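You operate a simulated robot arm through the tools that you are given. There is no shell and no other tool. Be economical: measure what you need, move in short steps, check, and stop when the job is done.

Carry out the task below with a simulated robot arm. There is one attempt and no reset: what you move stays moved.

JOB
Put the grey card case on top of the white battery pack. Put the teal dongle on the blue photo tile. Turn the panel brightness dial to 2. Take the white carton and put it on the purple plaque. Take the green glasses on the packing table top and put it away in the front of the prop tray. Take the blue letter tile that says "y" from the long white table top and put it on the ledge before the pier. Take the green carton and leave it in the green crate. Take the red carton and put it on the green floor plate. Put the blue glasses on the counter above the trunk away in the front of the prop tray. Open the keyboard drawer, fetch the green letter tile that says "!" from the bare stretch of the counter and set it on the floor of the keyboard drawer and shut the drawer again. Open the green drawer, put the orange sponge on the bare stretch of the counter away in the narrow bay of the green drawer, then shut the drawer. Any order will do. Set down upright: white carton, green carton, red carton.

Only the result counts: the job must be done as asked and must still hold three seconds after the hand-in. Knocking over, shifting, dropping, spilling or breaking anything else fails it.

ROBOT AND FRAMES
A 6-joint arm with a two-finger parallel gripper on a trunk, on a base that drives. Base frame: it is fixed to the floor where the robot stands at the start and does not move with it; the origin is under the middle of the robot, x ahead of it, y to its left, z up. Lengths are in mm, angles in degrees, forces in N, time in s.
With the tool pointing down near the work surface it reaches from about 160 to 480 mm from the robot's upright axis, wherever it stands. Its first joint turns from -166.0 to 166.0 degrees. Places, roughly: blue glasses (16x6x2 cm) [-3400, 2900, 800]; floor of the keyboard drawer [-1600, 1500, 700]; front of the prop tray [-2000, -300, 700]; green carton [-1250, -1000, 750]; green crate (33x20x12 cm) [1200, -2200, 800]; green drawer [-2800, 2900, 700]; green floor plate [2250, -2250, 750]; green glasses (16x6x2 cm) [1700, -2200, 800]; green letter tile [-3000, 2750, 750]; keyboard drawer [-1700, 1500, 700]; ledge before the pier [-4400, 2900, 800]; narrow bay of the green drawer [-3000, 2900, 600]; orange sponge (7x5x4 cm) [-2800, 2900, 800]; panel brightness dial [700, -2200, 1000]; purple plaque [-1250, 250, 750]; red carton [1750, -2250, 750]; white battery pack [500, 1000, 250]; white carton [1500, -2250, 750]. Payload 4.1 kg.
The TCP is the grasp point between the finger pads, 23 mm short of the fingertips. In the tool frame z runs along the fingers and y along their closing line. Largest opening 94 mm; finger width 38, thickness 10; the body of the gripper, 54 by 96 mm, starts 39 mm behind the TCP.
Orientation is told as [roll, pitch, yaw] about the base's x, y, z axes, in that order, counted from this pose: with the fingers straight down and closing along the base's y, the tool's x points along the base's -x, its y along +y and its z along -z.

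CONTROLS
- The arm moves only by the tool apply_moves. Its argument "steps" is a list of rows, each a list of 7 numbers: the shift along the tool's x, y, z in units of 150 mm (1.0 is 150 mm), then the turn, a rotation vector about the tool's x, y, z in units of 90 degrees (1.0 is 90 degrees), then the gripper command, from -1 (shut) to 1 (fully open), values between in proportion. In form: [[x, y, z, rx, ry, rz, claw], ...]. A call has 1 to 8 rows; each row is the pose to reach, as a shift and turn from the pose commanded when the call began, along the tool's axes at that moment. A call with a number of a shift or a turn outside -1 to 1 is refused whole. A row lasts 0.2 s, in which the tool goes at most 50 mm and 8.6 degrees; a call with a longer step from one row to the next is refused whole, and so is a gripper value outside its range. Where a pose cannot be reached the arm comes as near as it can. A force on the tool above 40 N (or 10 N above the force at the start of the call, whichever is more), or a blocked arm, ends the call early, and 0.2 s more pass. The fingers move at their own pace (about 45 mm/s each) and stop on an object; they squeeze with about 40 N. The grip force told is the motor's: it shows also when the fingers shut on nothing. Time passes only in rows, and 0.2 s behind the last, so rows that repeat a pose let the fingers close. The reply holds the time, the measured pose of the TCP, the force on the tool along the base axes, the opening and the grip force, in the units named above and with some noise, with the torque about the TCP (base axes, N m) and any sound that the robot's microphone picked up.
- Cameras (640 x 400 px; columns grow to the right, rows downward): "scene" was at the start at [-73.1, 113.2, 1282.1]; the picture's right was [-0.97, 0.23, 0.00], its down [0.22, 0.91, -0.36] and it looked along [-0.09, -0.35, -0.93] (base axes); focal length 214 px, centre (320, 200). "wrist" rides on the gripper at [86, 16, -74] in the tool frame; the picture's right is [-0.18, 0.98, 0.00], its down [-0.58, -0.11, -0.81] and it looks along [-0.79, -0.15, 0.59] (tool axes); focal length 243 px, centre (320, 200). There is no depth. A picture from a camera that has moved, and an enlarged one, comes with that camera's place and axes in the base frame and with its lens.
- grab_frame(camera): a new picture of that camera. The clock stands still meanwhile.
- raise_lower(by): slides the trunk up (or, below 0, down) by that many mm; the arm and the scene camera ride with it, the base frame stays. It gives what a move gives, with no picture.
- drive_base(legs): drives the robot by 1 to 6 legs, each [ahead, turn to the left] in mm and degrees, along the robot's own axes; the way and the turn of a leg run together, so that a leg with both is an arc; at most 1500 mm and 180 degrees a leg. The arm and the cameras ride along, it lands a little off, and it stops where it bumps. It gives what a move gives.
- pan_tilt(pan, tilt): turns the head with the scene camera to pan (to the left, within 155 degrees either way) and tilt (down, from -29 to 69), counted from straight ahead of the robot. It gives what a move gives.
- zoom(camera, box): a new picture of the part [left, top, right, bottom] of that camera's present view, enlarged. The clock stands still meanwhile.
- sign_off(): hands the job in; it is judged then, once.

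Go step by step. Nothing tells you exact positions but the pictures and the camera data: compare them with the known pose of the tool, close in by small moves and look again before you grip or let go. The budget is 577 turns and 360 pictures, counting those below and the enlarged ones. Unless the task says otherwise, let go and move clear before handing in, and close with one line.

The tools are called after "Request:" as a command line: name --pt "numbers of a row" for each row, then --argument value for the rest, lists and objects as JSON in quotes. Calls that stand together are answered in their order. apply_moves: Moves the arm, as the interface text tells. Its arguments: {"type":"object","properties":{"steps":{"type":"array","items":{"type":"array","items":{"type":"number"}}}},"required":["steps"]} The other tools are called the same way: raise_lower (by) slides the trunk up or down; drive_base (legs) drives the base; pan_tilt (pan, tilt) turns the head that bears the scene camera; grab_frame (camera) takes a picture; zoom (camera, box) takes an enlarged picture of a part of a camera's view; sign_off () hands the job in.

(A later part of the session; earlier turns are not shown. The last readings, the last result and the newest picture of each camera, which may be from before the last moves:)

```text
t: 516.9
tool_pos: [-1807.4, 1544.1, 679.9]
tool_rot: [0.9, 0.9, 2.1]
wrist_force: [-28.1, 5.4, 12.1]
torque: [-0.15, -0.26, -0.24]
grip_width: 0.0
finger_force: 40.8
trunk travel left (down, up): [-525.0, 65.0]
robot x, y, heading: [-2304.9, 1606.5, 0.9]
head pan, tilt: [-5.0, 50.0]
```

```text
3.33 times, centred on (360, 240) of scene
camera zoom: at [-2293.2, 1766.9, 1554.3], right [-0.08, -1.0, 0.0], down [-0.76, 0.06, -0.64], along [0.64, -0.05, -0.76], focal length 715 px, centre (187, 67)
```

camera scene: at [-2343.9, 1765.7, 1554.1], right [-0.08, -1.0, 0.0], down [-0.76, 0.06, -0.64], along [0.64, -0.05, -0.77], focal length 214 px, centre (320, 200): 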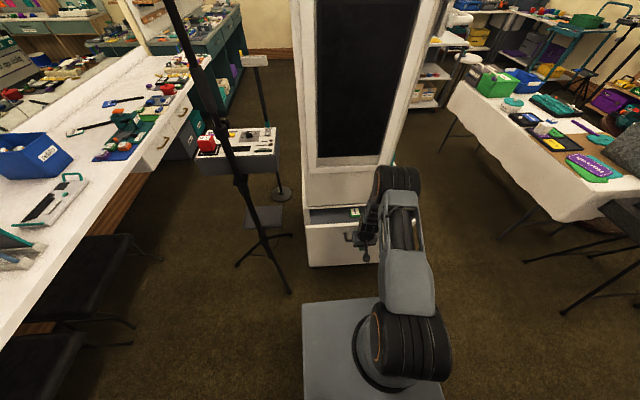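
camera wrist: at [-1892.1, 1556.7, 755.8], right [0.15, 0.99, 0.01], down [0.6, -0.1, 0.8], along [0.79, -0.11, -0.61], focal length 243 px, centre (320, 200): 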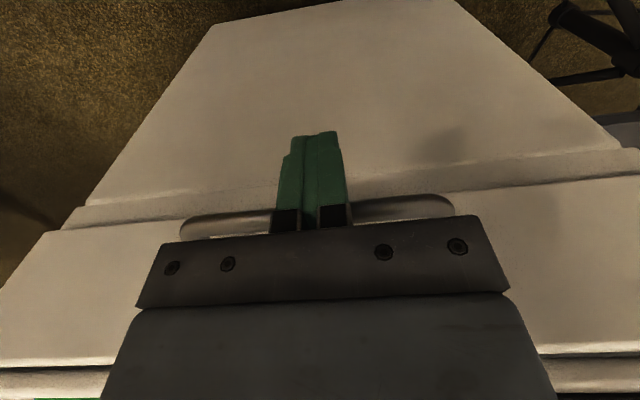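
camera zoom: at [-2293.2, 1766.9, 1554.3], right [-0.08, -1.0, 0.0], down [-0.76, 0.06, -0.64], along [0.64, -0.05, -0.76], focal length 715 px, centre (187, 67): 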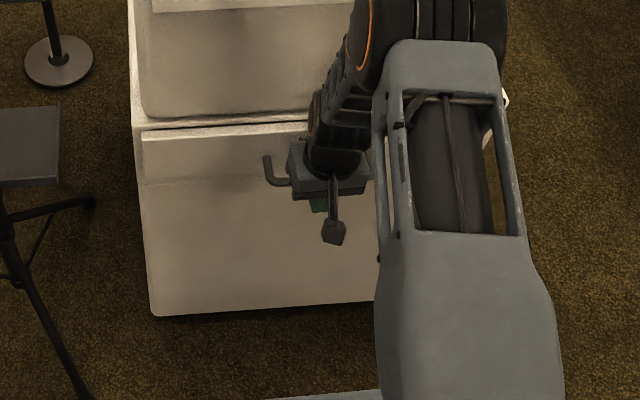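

The keyboard drawer is shut. Next are the blue glasses on the counter, so I'll retreat, raise and drive there.

Request:
apply_moves --pt "0.2 0 0 0 0 0 -1" --pt "0.4 0 -0.2 0 0 0 -0.5" --pt "0.4 0 -0.5 0 0 0 0.5" --pt "0.4 0 -0.8 0 0 0 0.8" --pt "0.4 0 -1.0 0 0 0 0.8"

Request:
apply_moves --pt "0 0 -0.3 0 0 0 0.8" --pt "0 0 -0.6 0 0 0 0.8"

Request:
drive_base --legs '[[-150, 0], [0, 144.5], [1210, 0], [0, -55], [150, 0]]'

Request:
grab_frame --camera "wrist"

Request:
grab_frame --camera "scene"

```text
t: 518.1
tool_pos: [-1862.3, 1540.5, 829.5]
tool_rot: [0.8, 0.5, 2.3]
wrist_force: [0.0, -0.6, 0.0]
torque: [0.02, 0.01, 0.02]
grip_width: 84.1
finger_force: 0.7
trunk travel left (down, up): [-525.0, 65.0]
robot x, y, heading: [-2311.2, 1605.1, 0.5]
head pan, tilt: [-5.0, 50.0]
```

```text
t: 518.7
tool_pos: [-1858.5, 1539.2, 921.5]
tool_rot: [0.8, 0.6, 2.3]
wrist_force: [-0.2, -0.6, -0.6]
torque: [-0.01, -0.01, -0.02]
grip_width: 84.6
finger_force: 0.0
trunk travel left (down, up): [-525.0, 65.0]
robot x, y, heading: [-2304.0, 1604.9, 0.9]
head pan, tilt: [-5.0, 50.0]
```

```text
t: 534.9
tool_pos: [-3309.6, 2958.2, 919.8]
tool_rot: [0.7, 0.4, 90.2]
wrist_force: [-0.6, 0.0, -0.1]
torque: [-0.02, 0.0, 0.0]
grip_width: 84.6
finger_force: 0.0
trunk travel left (down, up): [-525.0, 65.0]
robot x, y, heading: [-3389.6, 2515.6, 88.7]
head pan, tilt: [-5.0, 50.0]
```

```text
134 pictures are left
camera wrist: at [-3323.6, 2873.3, 996.0], right [-0.98, 0.18, 0.01], down [0.12, 0.59, 0.8], along [0.14, 0.79, -0.6], focal length 243 px, centre (320, 200)
```

wrist: 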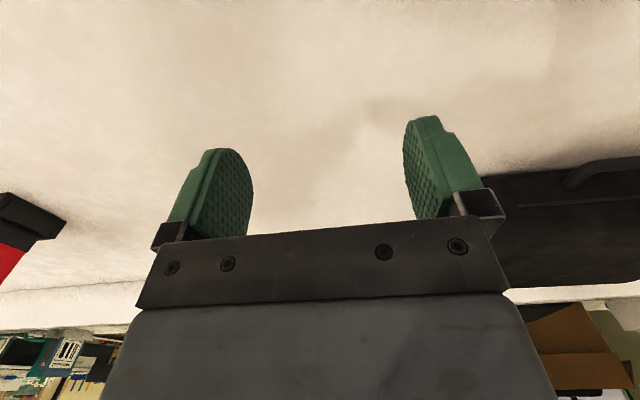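

```text
133 pictures are left
camera scene: at [-3549.3, 2537.8, 1554.1], right [0.99, -0.11, 0.0], down [-0.08, -0.76, -0.64], along [0.07, 0.64, -0.77], focal length 214 px, centre (320, 200)
```

scene: 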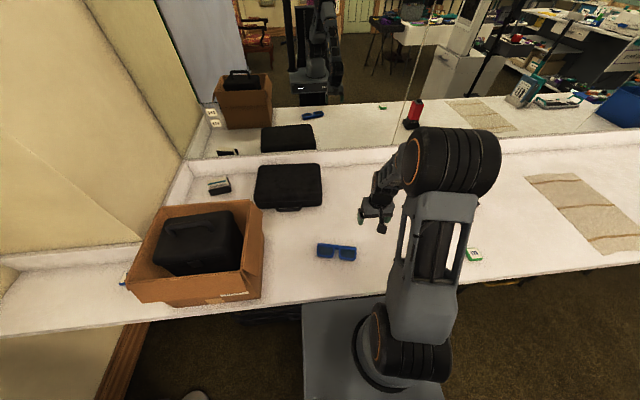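

Request:
zoom --camera "scene" --box '[300, 230, 370, 275]'

Request:
apply_moves --pt "0.1 0.25 0 0 0 0 0.8" --pt "0.2 0.5 0 0 0 0 0.8" --pt "0.3 0.75 0 0 0 0 0.8" --pt "0.35 0.9 0 0 0 0 0.8"

Request:
grab_frame --camera "wrist"

```text
8.89 times, centred on (335, 252) of scene
camera zoom: at [-3549.3, 2537.8, 1554.1], right [0.99, -0.11, 0.0], down [-0.08, -0.76, -0.64], along [0.07, 0.64, -0.77], focal length 1906 px, centre (187, -267)
```

zoom: 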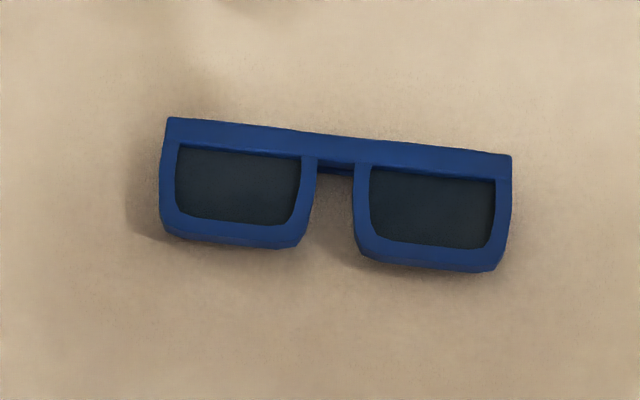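

```text
t: 535.9
tool_pos: [-3445.2, 2909.0, 923.7]
tool_rot: [0.8, 0.5, 90.1]
wrist_force: [0.0, 0.3, 0.4]
torque: [-0.01, 0.01, 0.05]
grip_width: 84.7
finger_force: 0.2
trunk travel left (down, up): [-525.0, 65.0]
robot x, y, heading: [-3389.7, 2518.5, 88.7]
head pan, tilt: [-5.0, 50.0]
```

```text
131 pictures are left
camera wrist: at [-3460.5, 2823.9, 999.9], right [-0.98, 0.18, 0.01], down [0.12, 0.59, 0.8], along [0.14, 0.79, -0.6], focal length 243 px, centre (320, 200)
```

wrist: 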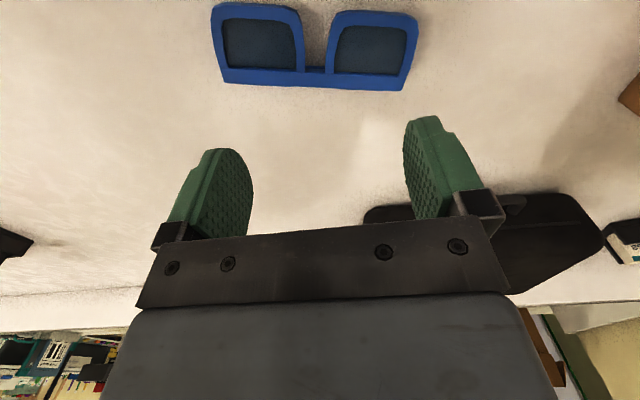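

The glasses are about 85 mm between lens centres, turned about -11°. I'll rotate the tool to close across the right-hand lens.

Request:
apply_moves --pt "0.02 -0.055 0.08 0 0 -0.088 0.8" --pt "0.04 -0.11 0.16 0 0 -0.176 0.8" --pt "0.055 -0.165 0.25 0 0 -0.264 0.8" --pt "0.075 -0.22 0.33 0 0 -0.352 0.8" --pt "0.093 -0.273 0.4 0 0 -0.44 0.8"

Request:
apply_moves --pt "0 0 0 0 0 -0.088 0.8" --pt "0 0 0 0 0 -0.176 0.8" --pt "0 0 0 0 0 -0.264 0.8" --pt "0 0 0 0 0 -0.352 0.8" --pt "0 0 0 0 0 -0.44 0.8"

Request:
grab_frame --camera "wrist"

Request:
zoom --camera "scene" --box '[290, 200, 410, 290]'

```text
t: 537.1
tool_pos: [-3403.0, 2892.0, 861.7]
tool_rot: [0.7, -0.2, 129.8]
wrist_force: [0.0, -0.1, -1.0]
torque: [0.02, 0.01, 0.0]
grip_width: 84.5
finger_force: 0.1
trunk travel left (down, up): [-525.0, 65.0]
robot x, y, heading: [-3391.5, 2517.1, 88.8]
head pan, tilt: [-5.0, 50.0]
```

```text
t: 538.3
tool_pos: [-3403.4, 2891.1, 861.8]
tool_rot: [0.7, -0.6, 169.5]
wrist_force: [0.2, 0.2, -0.8]
torque: [-0.01, 0.01, -0.02]
grip_width: 84.8
finger_force: 0.1
trunk travel left (down, up): [-525.0, 65.0]
robot x, y, heading: [-3389.0, 2512.4, 88.8]
head pan, tilt: [-5.0, 50.0]
```

```text
130 pictures are left
camera wrist: at [-3319.9, 2860.1, 936.4], right [-0.36, -0.93, 0.01], down [-0.54, 0.22, 0.81], along [-0.76, 0.29, -0.58], focal length 243 px, centre (320, 200)
```

wrist: 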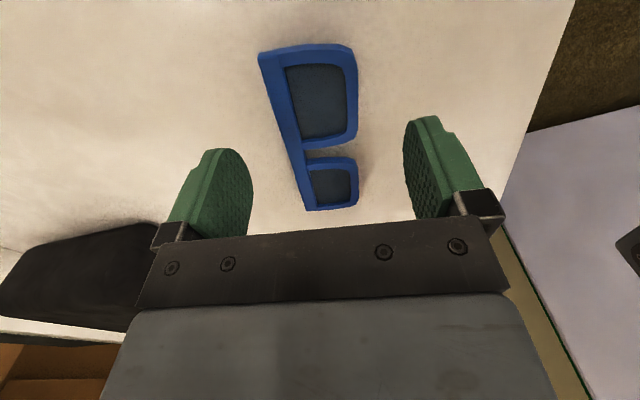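

```text
4.44 times, centred on (350, 245) of scene
camera zoom: at [-3549.3, 2537.2, 1554.1], right [0.99, -0.11, 0.0], down [-0.08, -0.76, -0.64], along [0.07, 0.64, -0.77], focal length 953 px, centre (187, 0)
```

zoom: 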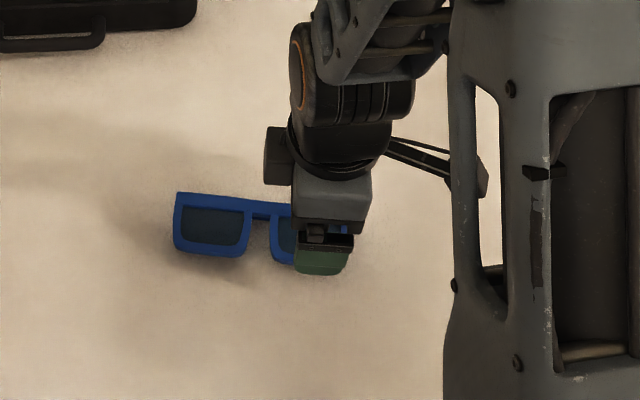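

Request:
apply_moves --pt "0 0 0.15 0 0 0 0.8" --pt "0 0 0.3 0 0 0 0.8" --pt "0 0 0.385 0 0 0 0.8"

Request:
grab_frame --camera "wrist"

```text
t: 539.1
tool_pos: [-3403.9, 2889.5, 805.5]
tool_rot: [0.5, -0.6, 169.3]
wrist_force: [-0.3, -0.2, -0.2]
torque: [0.0, 0.01, -0.03]
grip_width: 84.5
finger_force: 0.2
trunk travel left (down, up): [-525.0, 65.0]
robot x, y, heading: [-3389.7, 2514.2, 88.5]
head pan, tilt: [-5.0, 50.0]
```

```text
128 pictures are left
camera wrist: at [-3320.3, 2859.3, 879.1], right [-0.36, -0.93, 0.01], down [-0.54, 0.22, 0.81], along [-0.76, 0.29, -0.58], focal length 243 px, centre (320, 200)
```

wrist: 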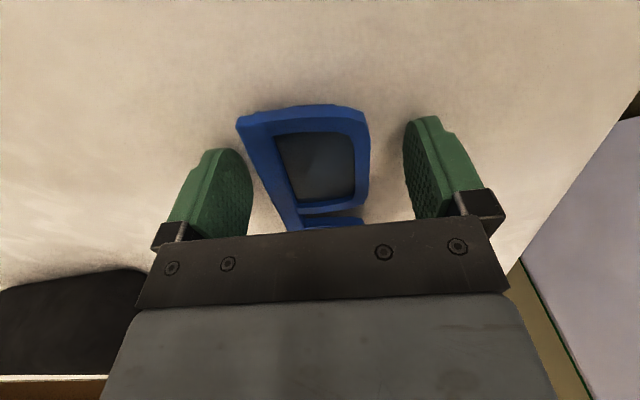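

Request:
apply_moves --pt "0 -0.03 0 0 0 0 0.8" --pt "0 -0.03 0 0 0 0 0.4" --pt "0 -0.03 0 0 0 0 0" --pt "0 -0.03 0 0 0 0 -0.1" --pt "0 -0.03 0 0 0 0 -0.1"

Request:
apply_moves --pt "0 0 -0.2 0 0 0 -0.1" --pt "0 0 -0.5 0 0 0 -0.1" --pt "0 0 -0.8 0 0 0 -0.1"

Request:
grab_frame --camera "wrist"

Request:
zoom --camera "scene" --box '[290, 200, 410, 290]'

```text
t: 540.3
tool_pos: [-3403.0, 2895.0, 804.9]
tool_rot: [0.6, -0.5, 169.3]
wrist_force: [-0.5, 0.0, 0.4]
torque: [0.01, 0.04, -0.02]
grip_width: 52.7
finger_force: 40.2
trunk travel left (down, up): [-525.0, 65.0]
robot x, y, heading: [-3392.3, 2520.5, 88.8]
head pan, tilt: [-5.0, 50.0]
```

```text
t: 541.1
tool_pos: [-3401.9, 2898.8, 924.0]
tool_rot: [0.6, -0.6, 169.3]
wrist_force: [0.2, -0.1, -1.2]
torque: [0.01, -0.05, 0.0]
grip_width: 52.7
finger_force: 40.3
trunk travel left (down, up): [-525.0, 65.0]
robot x, y, heading: [-3392.5, 2516.6, 88.4]
head pan, tilt: [-5.0, 50.0]
```

```text
127 pictures are left
camera wrist: at [-3318.8, 2867.6, 997.9], right [-0.36, -0.93, 0.01], down [-0.54, 0.22, 0.81], along [-0.76, 0.29, -0.58], focal length 243 px, centre (320, 200)
```

wrist: 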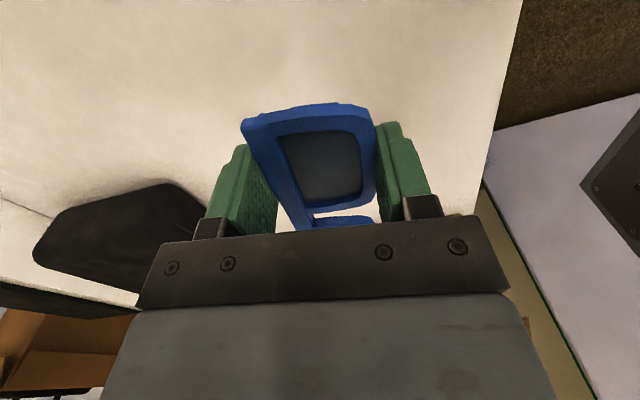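

```text
4.44 times, centred on (350, 245) of scene
camera zoom: at [-3549.3, 2536.9, 1554.0], right [0.99, -0.11, 0.0], down [-0.08, -0.76, -0.64], along [0.07, 0.64, -0.77], focal length 953 px, centre (187, 0)
```

zoom: 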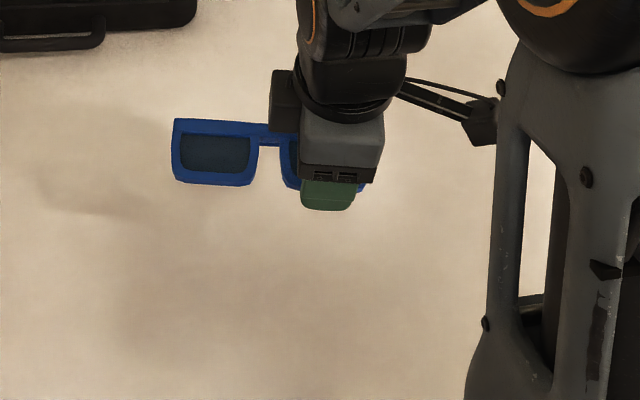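

The blue glasses are held. I'll drive to the west side of the prop tray table and look.

Request:
drive_base --legs '[[-350, 0], [0, -161], [1500, 0], [850, 0], [0, 60]]'

Request:
pan_tilt --pan -5 --tilt 40

Request:
grab_frame --camera "scene"

```text
t: 563.8
tool_pos: [-2293.2, -136.3, 923.9]
tool_rot: [0.6, -0.6, 68.7]
wrist_force: [0.6, 0.1, 0.3]
torque: [-0.03, 0.02, 0.01]
grip_width: 52.8
finger_force: 40.0
trunk travel left (down, up): [-525.0, 65.0]
robot x, y, heading: [-2671.9, -75.7, -11.9]
head pan, tilt: [-5.0, 50.0]
```

```text
t: 564.5
tool_pos: [-2294.8, -136.0, 923.0]
tool_rot: [0.5, -0.7, 68.6]
wrist_force: [1.2, 0.0, -0.2]
torque: [-0.03, 0.01, -0.01]
grip_width: 53.1
finger_force: 40.1
trunk travel left (down, up): [-525.0, 65.0]
robot x, y, heading: [-2674.9, -76.8, -11.8]
head pan, tilt: [-5.0, 40.0]
```

```text
125 pictures are left
camera scene: at [-2615.8, 75.0, 1568.2], right [-0.29, -0.96, 0.0], down [-0.61, 0.19, -0.77], along [0.73, -0.22, -0.64], focal length 214 px, centre (320, 200)
```

scene: 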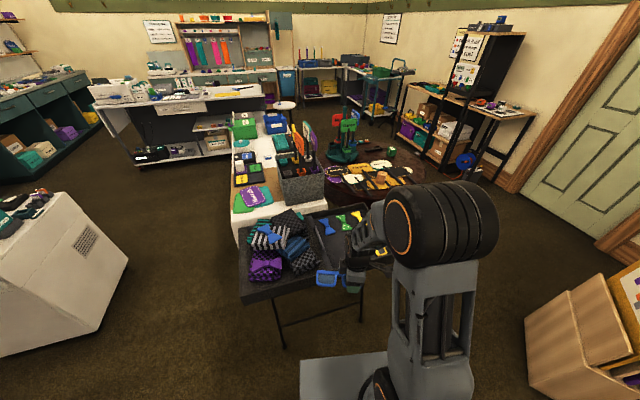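

Request:
zoom --camera "scene" --box '[230, 190, 410, 310]'

Request:
grab_frame --camera "wrist"

```text
3.33 times, centred on (320, 250) of scene
camera zoom: at [-2615.8, 75.0, 1568.2], right [-0.29, -0.96, 0.0], down [-0.61, 0.19, -0.77], along [0.73, -0.22, -0.64], focal length 715 px, centre (320, 33)
```

zoom: 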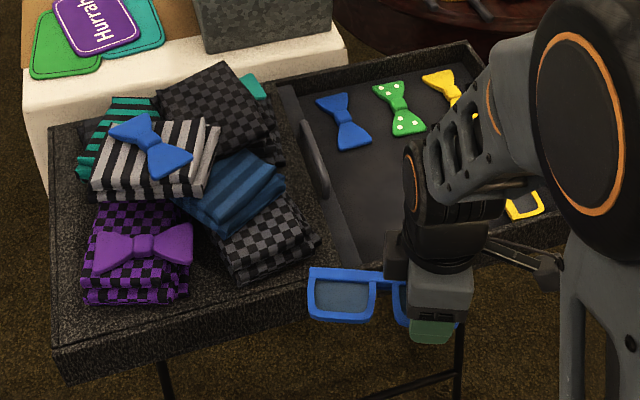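

```text
123 pictures are left
camera wrist: at [-2340.1, -211.3, 997.5], right [-0.85, 0.53, 0.01], down [0.32, 0.49, 0.81], along [0.42, 0.69, -0.58], focal length 243 px, centre (320, 200)
```

wrist: 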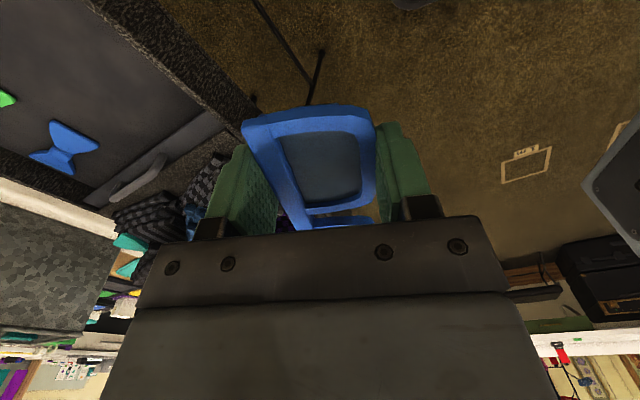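

The front of the prop tray is the open compartment with the bow ties and yellow glasses, roughly x -2134…-1783, y -456…-116. I'll turn the tool and move closer.

Request:
apply_moves --pt "0 0 -0.05 0 0 0.09 -0.1" --pt "0 0 -0.1 0 0 0.18 -0.1" --pt "0 0 -0.1 0 0 0.27 -0.1" --pt "0 0 -0.1 0 0 0.36 -0.1" --pt "0 0 -0.1 0 0 0.45 -0.1" --pt "0 0 -0.1 0 0 0.54 -0.1" --pt "0 0 -0.1 0 0 0.63 -0.1" --pt "0 0 -0.1 0 0 0.67 -0.1"

Request:
drive_base --legs '[[0, -11], [220, 0], [0, 22]]'

Request:
grab_frame --camera "scene"

Request:
grab_frame --camera "wrist"

```text
t: 566.3
tool_pos: [-2293.3, -137.5, 937.7]
tool_rot: [0.9, 0.2, 8.1]
wrist_force: [0.0, -0.3, -1.0]
torque: [-0.03, -0.02, -0.01]
grip_width: 52.8
finger_force: 39.9
trunk travel left (down, up): [-525.0, 65.0]
robot x, y, heading: [-2673.0, -75.6, -12.1]
head pan, tilt: [-5.0, 40.0]
```

```text
t: 569.8
tool_pos: [-2089.3, -151.5, 937.9]
tool_rot: [0.9, 0.3, 18.6]
wrist_force: [0.6, 0.1, -0.8]
torque: [-0.01, 0.02, -0.03]
grip_width: 52.8
finger_force: 39.8
trunk travel left (down, up): [-525.0, 65.0]
robot x, y, heading: [-2472.9, -160.1, -1.7]
head pan, tilt: [-5.0, 40.0]
```

```text
122 pictures are left
camera scene: at [-2444.0, -1.0, 1568.2], right [-0.12, -0.99, 0.0], down [-0.64, 0.07, -0.77], along [0.76, -0.09, -0.64], focal length 214 px, centre (320, 200)
```

scene: 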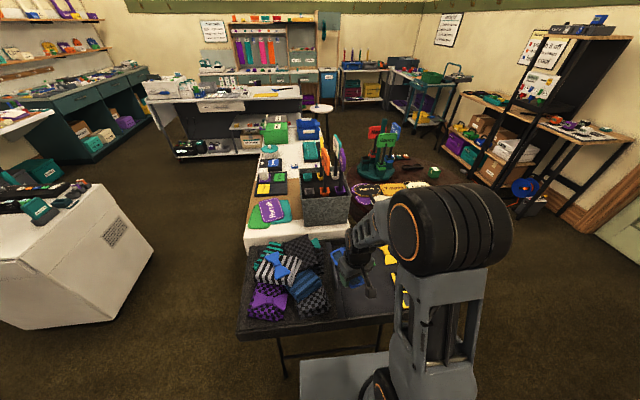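

```text
121 pictures are left
camera wrist: at [-2175.1, -164.2, 1013.8], right [-0.14, 0.99, 0.01], down [0.59, 0.07, 0.8], along [0.79, 0.12, -0.6], focal length 243 px, centre (320, 200)
```

wrist: 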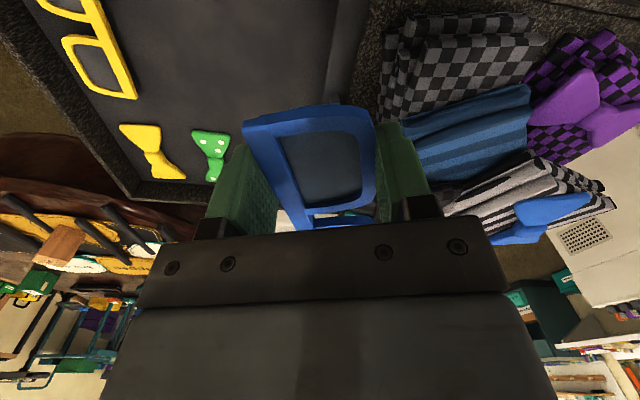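

Request:
apply_moves --pt "-0.025 -0.07 0.2 0 0 0.07 -0.1" --pt "-0.05 -0.14 0.4 0 0 0.14 -0.1" --pt "-0.077 -0.209 0.6 0 0 0.207 -0.1" --pt "-0.077 -0.209 0.73 0 0 0.207 -0.1"

Request:
grab_frame --camera "wrist"

Request:
zoom --camera "scene" --box '[240, 210, 440, 340]'

```text
t: 570.8
tool_pos: [-2068.0, -178.8, 826.7]
tool_rot: [0.7, 0.4, 0.0]
wrist_force: [0.2, -0.5, -1.1]
torque: [0.0, 0.02, 0.0]
grip_width: 52.6
finger_force: 39.8
trunk travel left (down, up): [-525.0, 65.0]
robot x, y, heading: [-2471.4, -159.9, -1.7]
head pan, tilt: [-5.0, 40.0]
```

```text
120 pictures are left
camera wrist: at [-2153.5, -160.8, 902.8], right [0.18, 0.98, 0.01], down [0.59, -0.12, 0.8], along [0.79, -0.14, -0.6], focal length 243 px, centre (320, 200)
```

wrist: 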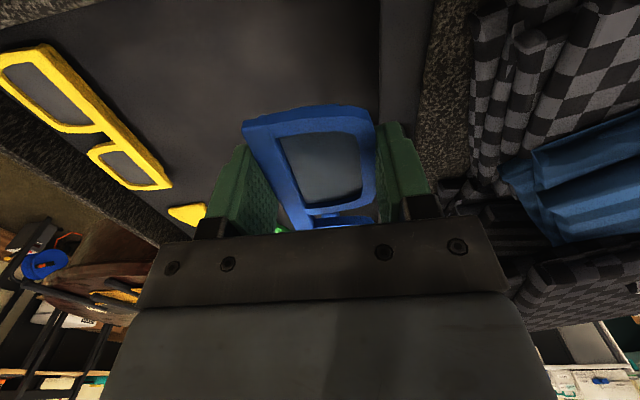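

```text
3.08 times, centred on (340, 275) of scene
camera zoom: at [-2443.6, -1.3, 1568.3], right [-0.12, -0.99, 0.0], down [-0.64, 0.07, -0.77], along [0.76, -0.09, -0.64], focal length 660 px, centre (258, -31)
```

zoom: 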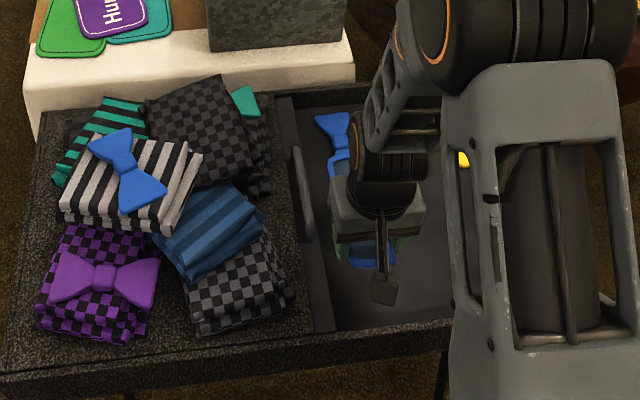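

Request:
apply_moves --pt "0.07 -0.07 0.1 0 0 0 -0.1" --pt "0.133 -0.133 0.25 0 0 0 -0.1" --pt "0.133 -0.133 0.35 0 0 0 -0.1"

Request:
grab_frame --camera "wrist"

Request:
zoom --camera "scene" --box '[240, 210, 440, 340]'

```text
t: 571.6
tool_pos: [-2088.4, -194.4, 772.5]
tool_rot: [0.7, 0.4, 0.1]
wrist_force: [0.5, -0.2, 0.6]
torque: [0.01, 0.01, 0.0]
grip_width: 52.8
finger_force: 40.3
trunk travel left (down, up): [-525.0, 65.0]
robot x, y, heading: [-2469.5, -160.4, -1.8]
head pan, tilt: [-5.0, 40.0]
```

```text
118 pictures are left
camera wrist: at [-2175.2, -178.9, 849.6], right [0.18, 0.98, 0.01], down [0.59, -0.12, 0.8], along [0.79, -0.14, -0.6], focal length 243 px, centre (320, 200)
```

wrist: 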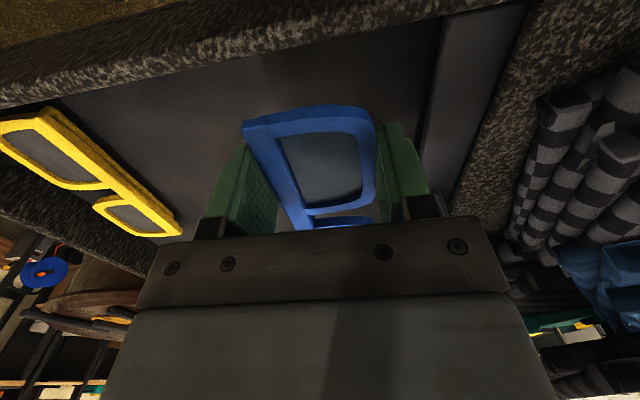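

```text
3.08 times, centred on (340, 275) of scene
camera zoom: at [-2443.7, -1.3, 1568.3], right [-0.12, -0.99, 0.0], down [-0.64, 0.07, -0.77], along [0.76, -0.09, -0.64], focal length 660 px, centre (258, -31)
```

zoom: 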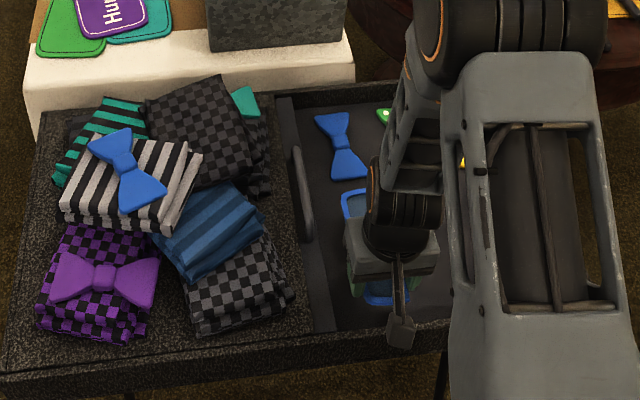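

Request:
apply_moves --pt "-0.08 0 0 0 0 0 -0.1" --pt "-0.08 0 0.06 0 0 0 -0.1" --pt "-0.08 0 0.1 0 0 0 -0.1" --pt "-0.08 0 0.14 0 0 0 -0.1"

Request:
apply_moves --pt "0 0 0.03 0 0 0 -0.1" --pt "0 0 0.06 0 0 0 -0.1" --pt "0 0 0.09 0 0 0 -0.1" --pt "0 0 0.12 0 0 0 -0.1"

Request:
grab_frame --camera "wrist"

```text
t: 572.6
tool_pos: [-2076.5, -196.1, 753.9]
tool_rot: [0.8, 0.4, 0.0]
wrist_force: [0.4, 0.0, -1.0]
torque: [0.03, 0.02, -0.02]
grip_width: 53.1
finger_force: 39.9
trunk travel left (down, up): [-525.0, 65.0]
robot x, y, heading: [-2470.4, -157.6, -1.7]
head pan, tilt: [-5.0, 40.0]
```

```text
t: 573.6
tool_pos: [-2076.0, -195.5, 736.5]
tool_rot: [0.7, 0.3, 0.2]
wrist_force: [-0.3, -0.1, -0.3]
torque: [0.01, 0.04, 0.02]
grip_width: 52.9
finger_force: 40.1
trunk travel left (down, up): [-525.0, 65.0]
robot x, y, heading: [-2475.4, -159.6, -1.9]
head pan, tilt: [-5.0, 40.0]
```

```text
116 pictures are left
camera wrist: at [-2162.1, -179.8, 812.3], right [0.18, 0.98, 0.01], down [0.59, -0.12, 0.8], along [0.79, -0.14, -0.6], focal length 243 px, centre (320, 200)
```

wrist: 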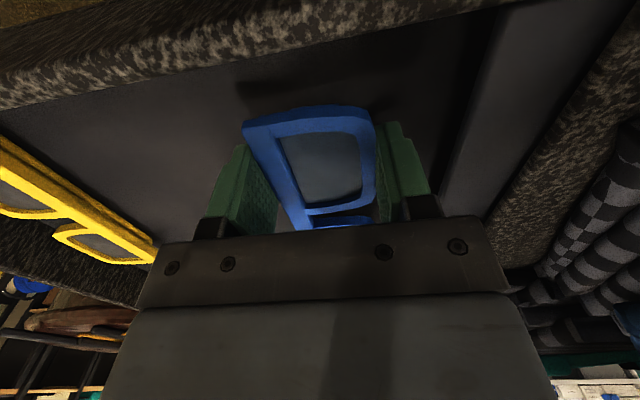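

Request:
apply_moves --pt "0 0 0.03 0 0 0 -0.1" --pt "0 0 0.06 0 0 0 -0.1" --pt "0 0 0.09 0 0 0 -0.1" --pt "0 0 0.12 0 0 0 -0.1" --pt "0 0 0.15 0 0 0 -0.1" --pt "0 0 0.18 0 0 0 -0.1" --pt "0 0 0.21 0 0 0 -0.1"

Request:
grab_frame --camera "wrist"

```text
t: 574.7
tool_pos: [-2076.6, -195.2, 721.5]
tool_rot: [0.7, 0.3, 0.0]
wrist_force: [-6.8, -0.3, 29.3]
torque: [0.35, 0.05, 0.08]
grip_width: 52.9
finger_force: 40.3
trunk travel left (down, up): [-525.0, 65.0]
robot x, y, heading: [-2475.7, -156.6, -1.7]
head pan, tilt: [-5.0, 40.0]
stopped in row 5: the force on the tool passed its limit (the readings are from after the stop); the commanded pose is now the measured one
```

```text
115 pictures are left
camera wrist: at [-2163.4, -179.5, 797.4], right [0.18, 0.98, 0.01], down [0.58, -0.12, 0.8], along [0.79, -0.14, -0.6], focal length 243 px, centre (320, 200)
```

wrist: 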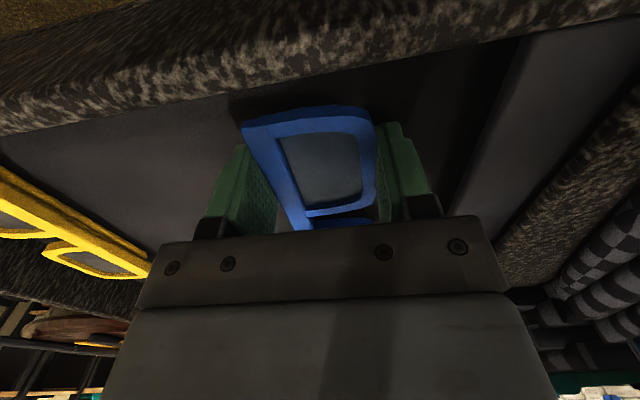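

Contact with the tray floor. I'll release and lift.

Request:
apply_moves --pt "0 0 -0.01 0 0 0 -0.1" --pt "0 0 -0.01 0 0 0 0.15" --pt "0 0 -0.01 0 0 0 0.35" --pt "0 0 -0.2 0 0 0 0.35" --pt "0 0 -0.5 0 0 0 0.35" --pt "0 0 -0.8 0 0 0 0.35" --pt "0 0 -1.0 0 0 0 0.35"

Request:
grab_frame --camera "wrist"

Request:
zoom --camera "scene" --box '[240, 210, 440, 340]'

```text
t: 576.3
tool_pos: [-2077.0, -197.7, 868.3]
tool_rot: [0.7, 0.3, 0.1]
wrist_force: [-0.4, -0.7, -0.1]
torque: [-0.01, 0.0, -0.01]
grip_width: 63.7
finger_force: 0.0
trunk travel left (down, up): [-525.0, 65.0]
robot x, y, heading: [-2472.4, -160.4, -1.9]
head pan, tilt: [-5.0, 40.0]
```

```text
114 pictures are left
camera wrist: at [-2162.5, -181.6, 943.9], right [0.18, 0.98, 0.01], down [0.59, -0.12, 0.8], along [0.79, -0.14, -0.6], focal length 243 px, centre (320, 200)
```

wrist: 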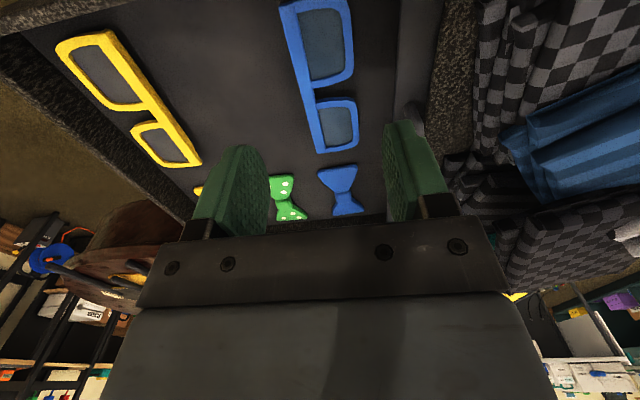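

```text
3.08 times, centred on (340, 275) of scene
camera zoom: at [-2444.3, -1.1, 1568.2], right [-0.12, -0.99, 0.0], down [-0.64, 0.07, -0.77], along [0.76, -0.09, -0.64], focal length 660 px, centre (258, -31)
```

zoom: 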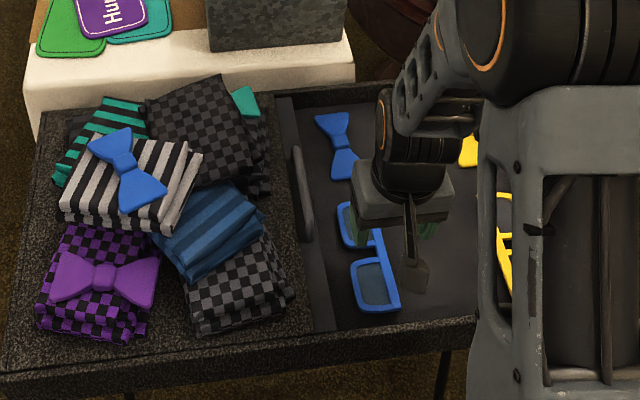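

The blue glasses are in the tray front. Next is the green carton on the round wooden table, so I'll drive round the south side.

Request:
drive_base --legs '[[-110, 0], [0, -72], [670, 0], [0, 43], [1250, 0], [0, 121]]'

Request:
pan_tilt --pan 0 --tilt 45

Request:
grab_frame --camera "scene"

Request:
grab_frame --camera "wrist"

```text
t: 596.9
tool_pos: [-1290.9, -1076.3, 868.0]
tool_rot: [0.7, 0.3, 90.3]
wrist_force: [0.6, 0.0, -0.3]
torque: [-0.01, 0.05, -0.05]
grip_width: 63.4
finger_force: 0.1
trunk travel left (down, up): [-525.0, 65.0]
robot x, y, heading: [-1327.5, -1469.5, 88.6]
head pan, tilt: [-5.0, 40.0]
```

```text
t: 597.5
tool_pos: [-1291.4, -1074.8, 868.4]
tool_rot: [0.7, 0.3, 90.3]
wrist_force: [0.2, 0.1, -0.6]
torque: [0.01, -0.01, -0.02]
grip_width: 63.6
finger_force: 0.0
trunk travel left (down, up): [-525.0, 65.0]
robot x, y, heading: [-1326.2, -1474.1, 88.3]
head pan, tilt: [0.0, 45.0]
```

```text
112 pictures are left
camera scene: at [-1492.4, -1446.4, 1561.0], right [1.0, -0.03, 0.0], down [-0.02, -0.71, -0.71], along [0.02, 0.71, -0.71], focal length 214 px, centre (320, 200)
```

scene: 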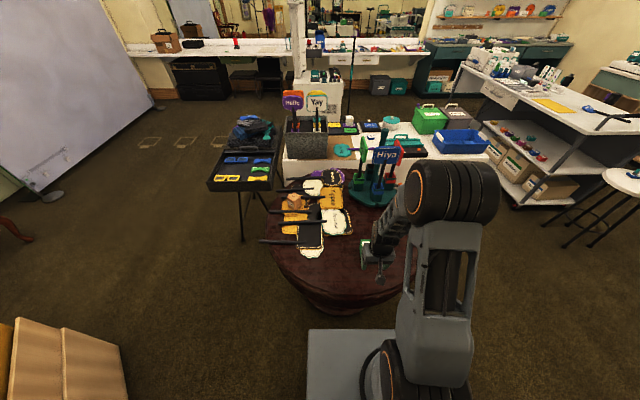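

```text
111 pictures are left
camera wrist: at [-1306.2, -1161.7, 943.5], right [-0.98, 0.18, 0.01], down [0.12, 0.59, 0.8], along [0.14, 0.79, -0.6], focal length 243 px, centre (320, 200)
```

wrist: 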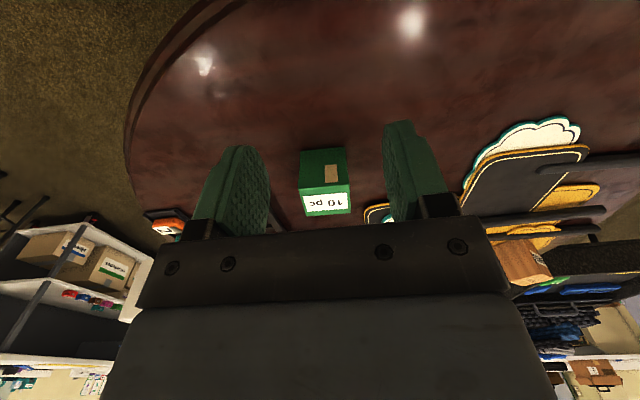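

Request:
drive_base --legs '[[85, 0]]'

Request:
grab_frame --camera "wrist"

```text
t: 598.6
tool_pos: [-1288.9, -990.0, 867.8]
tool_rot: [0.7, 0.3, 90.3]
wrist_force: [0.3, 0.1, 0.3]
torque: [0.0, 0.01, 0.03]
grip_width: 63.5
finger_force: 0.0
trunk travel left (down, up): [-525.0, 65.0]
robot x, y, heading: [-1327.4, -1386.9, 88.6]
head pan, tilt: [0.0, 45.0]
```

```text
110 pictures are left
camera wrist: at [-1303.8, -1075.8, 943.4], right [-0.98, 0.18, 0.01], down [0.12, 0.59, 0.8], along [0.14, 0.79, -0.6], focal length 243 px, centre (320, 200)
```

wrist: 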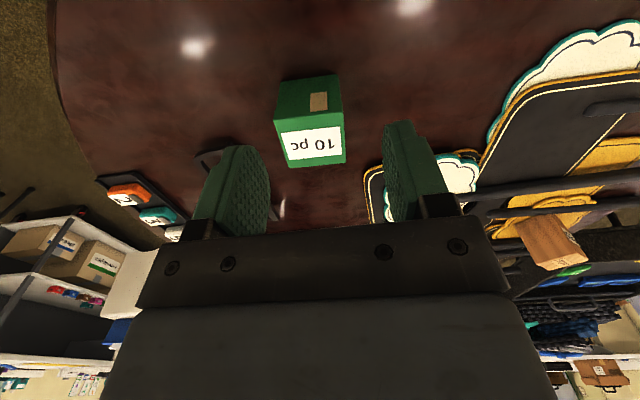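

Carton centre is about (-1274,-945) with its top at z≈784. I'll descend and grip.

Request:
apply_moves --pt "-0.15 -0.05 0.05 0 0 0 0.66" --pt "-0.3 -0.1 0.1 0 0 0 0.66" --pt "-0.3 -0.1 0.35 0 0 0 0.66"

Request:
grab_frame --camera "wrist"

```text
t: 599.4
tool_pos: [-1276.1, -948.7, 816.5]
tool_rot: [0.8, 0.3, 90.2]
wrist_force: [0.3, 0.3, 1.0]
torque: [0.02, 0.0, 0.01]
grip_width: 77.8
finger_force: 0.1
trunk travel left (down, up): [-525.0, 65.0]
robot x, y, heading: [-1323.5, -1390.1, 88.5]
head pan, tilt: [0.0, 45.0]
```

```text
109 pictures are left
camera wrist: at [-1290.1, -1034.7, 891.9], right [-0.98, 0.18, 0.01], down [0.12, 0.59, 0.8], along [0.14, 0.79, -0.6], focal length 243 px, centre (320, 200)
```

wrist: 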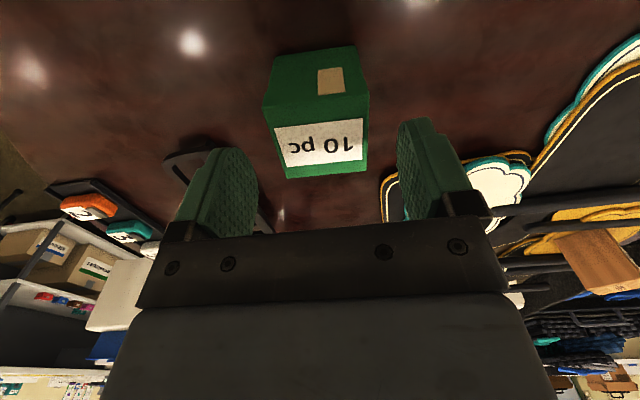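

Request:
apply_moves --pt "-0.02 0.01 0.2 0 0 0 0.66" --pt "-0.02 0.01 0.365 0 0 0 0.66" --pt "-0.02 0.01 0.365 0 0 0 0.1" --pt "-0.02 0.01 0.365 0 0 0 -0.1" --pt "-0.02 0.01 0.365 0 0 0 -0.1"

Request:
apply_moves --pt "0 0 -0.2 0 0 0 -0.1" --pt "0 0 -0.5 0 0 0 -0.1" --pt "0 0 -0.8 0 0 0 -0.1" --pt "0 0 -1.0 0 0 0 -0.1"

Request:
grab_frame --camera "wrist"

```text
t: 600.6
tool_pos: [-1277.5, -941.7, 762.9]
tool_rot: [0.8, 0.3, 90.1]
wrist_force: [0.7, -0.4, 1.0]
torque: [0.04, -0.06, 0.01]
grip_width: 53.5
finger_force: 39.7
trunk travel left (down, up): [-525.0, 65.0]
robot x, y, heading: [-1324.4, -1386.5, 88.3]
head pan, tilt: [0.0, 45.0]
```

```text
t: 601.6
tool_pos: [-1275.3, -942.4, 908.8]
tool_rot: [0.6, 0.3, 90.2]
wrist_force: [-0.5, 0.5, -0.8]
torque: [-0.02, -0.01, 0.0]
grip_width: 53.5
finger_force: 40.2
trunk travel left (down, up): [-525.0, 65.0]
robot x, y, heading: [-1324.6, -1387.4, 88.6]
head pan, tilt: [0.0, 45.0]
```

```text
108 pictures are left
camera wrist: at [-1290.2, -1027.7, 984.7], right [-0.98, 0.18, 0.01], down [0.12, 0.59, 0.8], along [0.14, 0.79, -0.6], focal length 243 px, centre (320, 200)
```

wrist: 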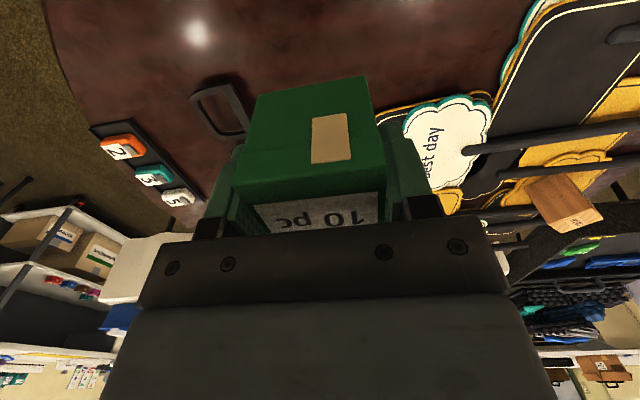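

The green carton is held. I'll carry it to the green crate.

Request:
drive_base --legs '[[-215, 0], [0, -88.5], [1300, 0], [1150, 0], [0, -90]]'

Request:
pan_tilt --pan -5 --tilt 45

Request:
grab_frame --camera "scene"

Request:
grab_frame --camera "wrist"

```text
t: 622.2
tool_pos: [1073.7, -1951.9, 908.3]
tool_rot: [0.7, 0.3, -84.1]
wrist_force: [0.0, 0.1, -2.1]
torque: [0.01, 0.03, 0.0]
grip_width: 53.8
finger_force: 39.8
trunk travel left (down, up): [-525.0, 65.0]
robot x, y, heading: [1078.1, -1501.2, -85.9]
head pan, tilt: [0.0, 45.0]
```

```text
t: 622.9
tool_pos: [1074.4, -1951.2, 908.7]
tool_rot: [0.8, 0.4, -84.1]
wrist_force: [-1.0, 0.1, -1.6]
torque: [0.01, -0.01, 0.0]
grip_width: 53.6
finger_force: 40.2
trunk travel left (down, up): [-525.0, 65.0]
robot x, y, heading: [1078.0, -1502.5, -85.6]
head pan, tilt: [-5.0, 45.0]
```

```text
107 pictures are left
camera scene: at [1239.0, -1511.7, 1561.0], right [-1.0, 0.01, 0.0], down [0.01, 0.71, -0.71], along [-0.01, -0.71, -0.71], focal length 214 px, centre (320, 200)
```

scene: 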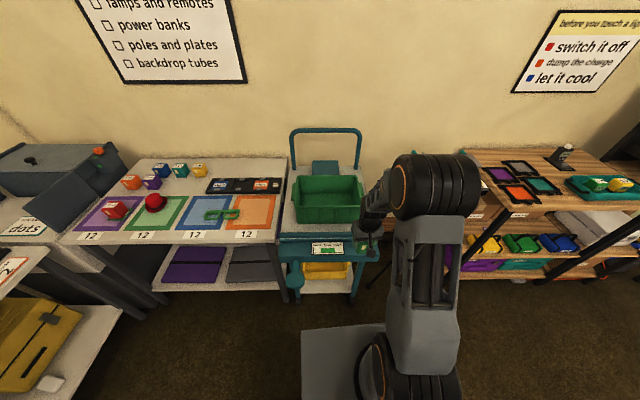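

```text
106 pictures are left
camera wrist: at [1080.3, -1864.6, 984.3], right [1.0, -0.08, 0.01], down [-0.06, -0.59, 0.8], along [-0.06, -0.8, -0.6], focal length 243 px, centre (320, 200)
```

wrist: 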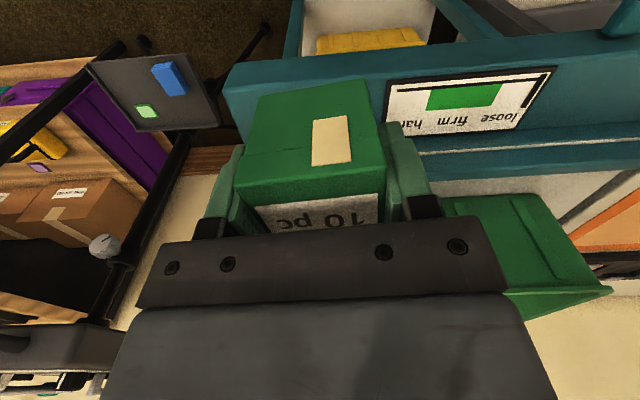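

I'll raise the arm, rotate the tool a quarter turn so the wrist camera stays clear of the crate walls, and move closer.

Request:
apply_moves --pt "0 0 -0.1 0 0 -0.09 -0.1" --pt "0 0 -0.2 0 0 -0.18 -0.1" --pt "0 0 -0.3 0 0 -0.27 -0.1" --pt "0 0 -0.4 0 0 -0.36 -0.1" --pt "0 0 -0.5 0 0 -0.45 -0.1" --pt "0 0 -0.5 0 0 -0.5 -0.1"

Request:
apply_moves --pt "0 0 0 0 0 -0.09 -0.1" --pt "0 0 0 0 0 -0.18 -0.1" --pt "0 0 0 0 0 -0.27 -0.1" --pt "0 0 0 0 0 -0.36 -0.1" --pt "0 0 0 0 0 -0.45 -0.1" --pt "0 0 0 0 0 -0.5 -0.1"

Request:
drive_base --legs '[[0, 6], [215, 0], [0, -8]]'

Request:
grab_frame --camera "scene"

Request:
grab_frame --camera "wrist"

```text
t: 624.3
tool_pos: [1074.2, -1952.2, 982.4]
tool_rot: [0.6, -0.4, -39.0]
wrist_force: [0.1, -0.7, -1.0]
torque: [-0.01, 0.01, -0.01]
grip_width: 53.6
finger_force: 39.6
trunk travel left (down, up): [-525.0, 65.0]
robot x, y, heading: [1078.5, -1502.6, -85.7]
head pan, tilt: [-5.0, 45.0]
```

```text
t: 625.7
tool_pos: [1073.0, -1952.4, 983.4]
tool_rot: [0.3, -0.7, 6.0]
wrist_force: [0.7, 0.6, -1.5]
torque: [0.04, 0.02, -0.01]
grip_width: 53.6
finger_force: 39.8
trunk travel left (down, up): [-525.0, 65.0]
robot x, y, heading: [1078.6, -1504.6, -85.9]
head pan, tilt: [-5.0, 45.0]
```

```text
t: 628.5
tool_pos: [1096.5, -2160.5, 984.1]
tool_rot: [0.4, -0.6, 4.2]
wrist_force: [-0.2, 0.6, -1.4]
torque: [0.01, -0.01, -0.02]
grip_width: 53.6
finger_force: 39.8
trunk travel left (down, up): [-525.0, 65.0]
robot x, y, heading: [1113.1, -1710.7, -87.5]
head pan, tilt: [-5.0, 45.0]
```

```text
105 pictures are left
camera scene: at [1276.1, -1724.3, 1561.0], right [-1.0, 0.04, 0.0], down [0.03, 0.71, -0.71], along [-0.03, -0.71, -0.71], focal length 214 px, centre (320, 200)
```

scene: 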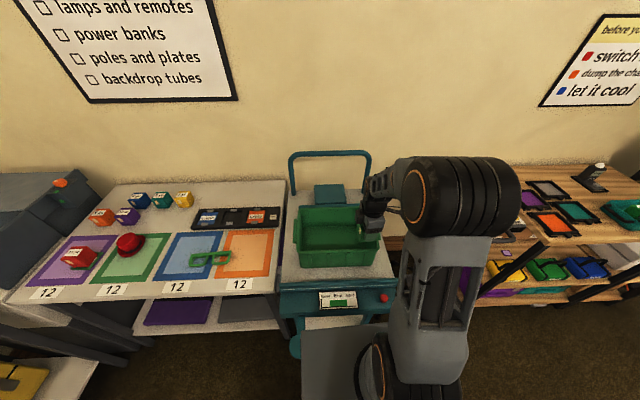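

```text
104 pictures are left
camera wrist: at [1008.9, -2150.2, 1057.4], right [0.11, 0.99, 0.01], down [0.58, -0.07, 0.81], along [0.81, -0.09, -0.58], focal length 243 px, centre (320, 200)
```

wrist: 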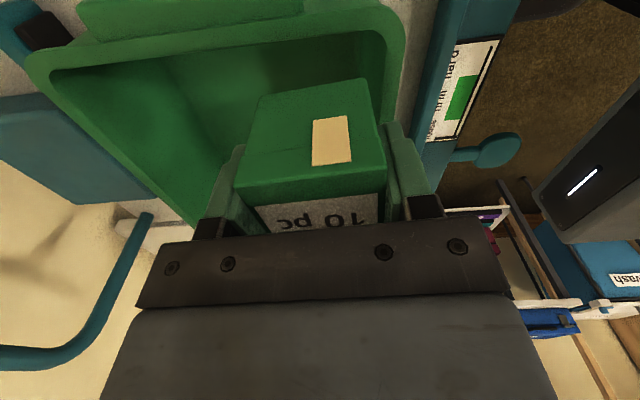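

Request:
apply_moves --pt "-0.2 -0.07 0 0 0 0 -0.1" --pt "-0.4 -0.14 0 0 0 0 -0.1" --pt "-0.64 -0.214 0 0 0 0 -0.1"

Request:
grab_frame --camera "wrist"

Request:
zoom --camera "scene" --box '[270, 170, 430, 290]'

```text
t: 629.3
tool_pos: [1195.6, -2185.4, 985.0]
tool_rot: [0.2, -0.7, 4.2]
wrist_force: [0.5, -0.3, -1.0]
torque: [0.02, -0.03, 0.05]
grip_width: 53.4
finger_force: 39.6
trunk travel left (down, up): [-525.0, 65.0]
robot x, y, heading: [1120.0, -1712.2, -87.7]
head pan, tilt: [-5.0, 45.0]
```

```text
103 pictures are left
camera wrist: at [1108.0, -2174.9, 1058.6], right [0.11, 0.99, 0.01], down [0.58, -0.07, 0.81], along [0.81, -0.09, -0.58], focal length 243 px, centre (320, 200)
```

wrist: 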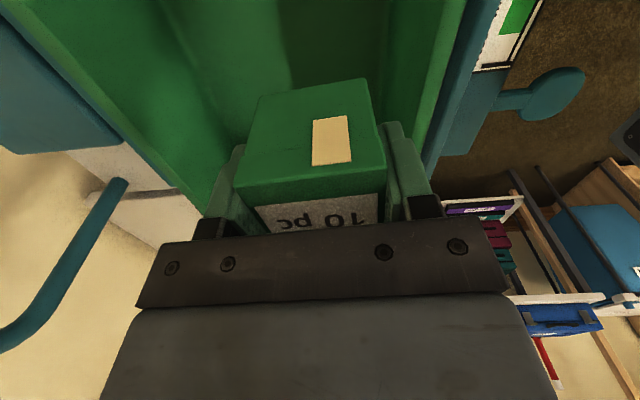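

```text
3.33 times, centred on (350, 230) of scene
camera zoom: at [1276.8, -1724.2, 1560.9], right [-1.0, 0.04, 0.0], down [0.03, 0.71, -0.71], along [-0.03, -0.71, -0.71], focal length 715 px, centre (220, 100)
```

zoom: 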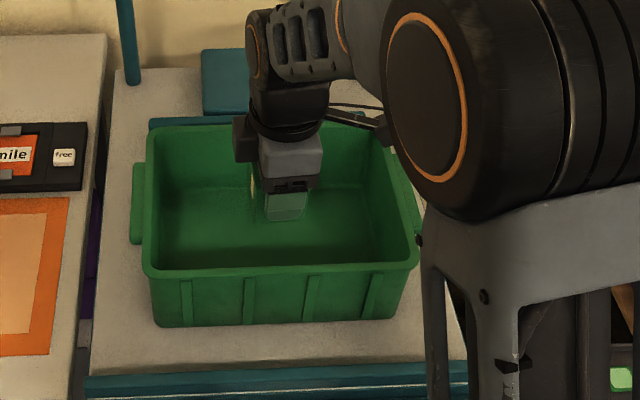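

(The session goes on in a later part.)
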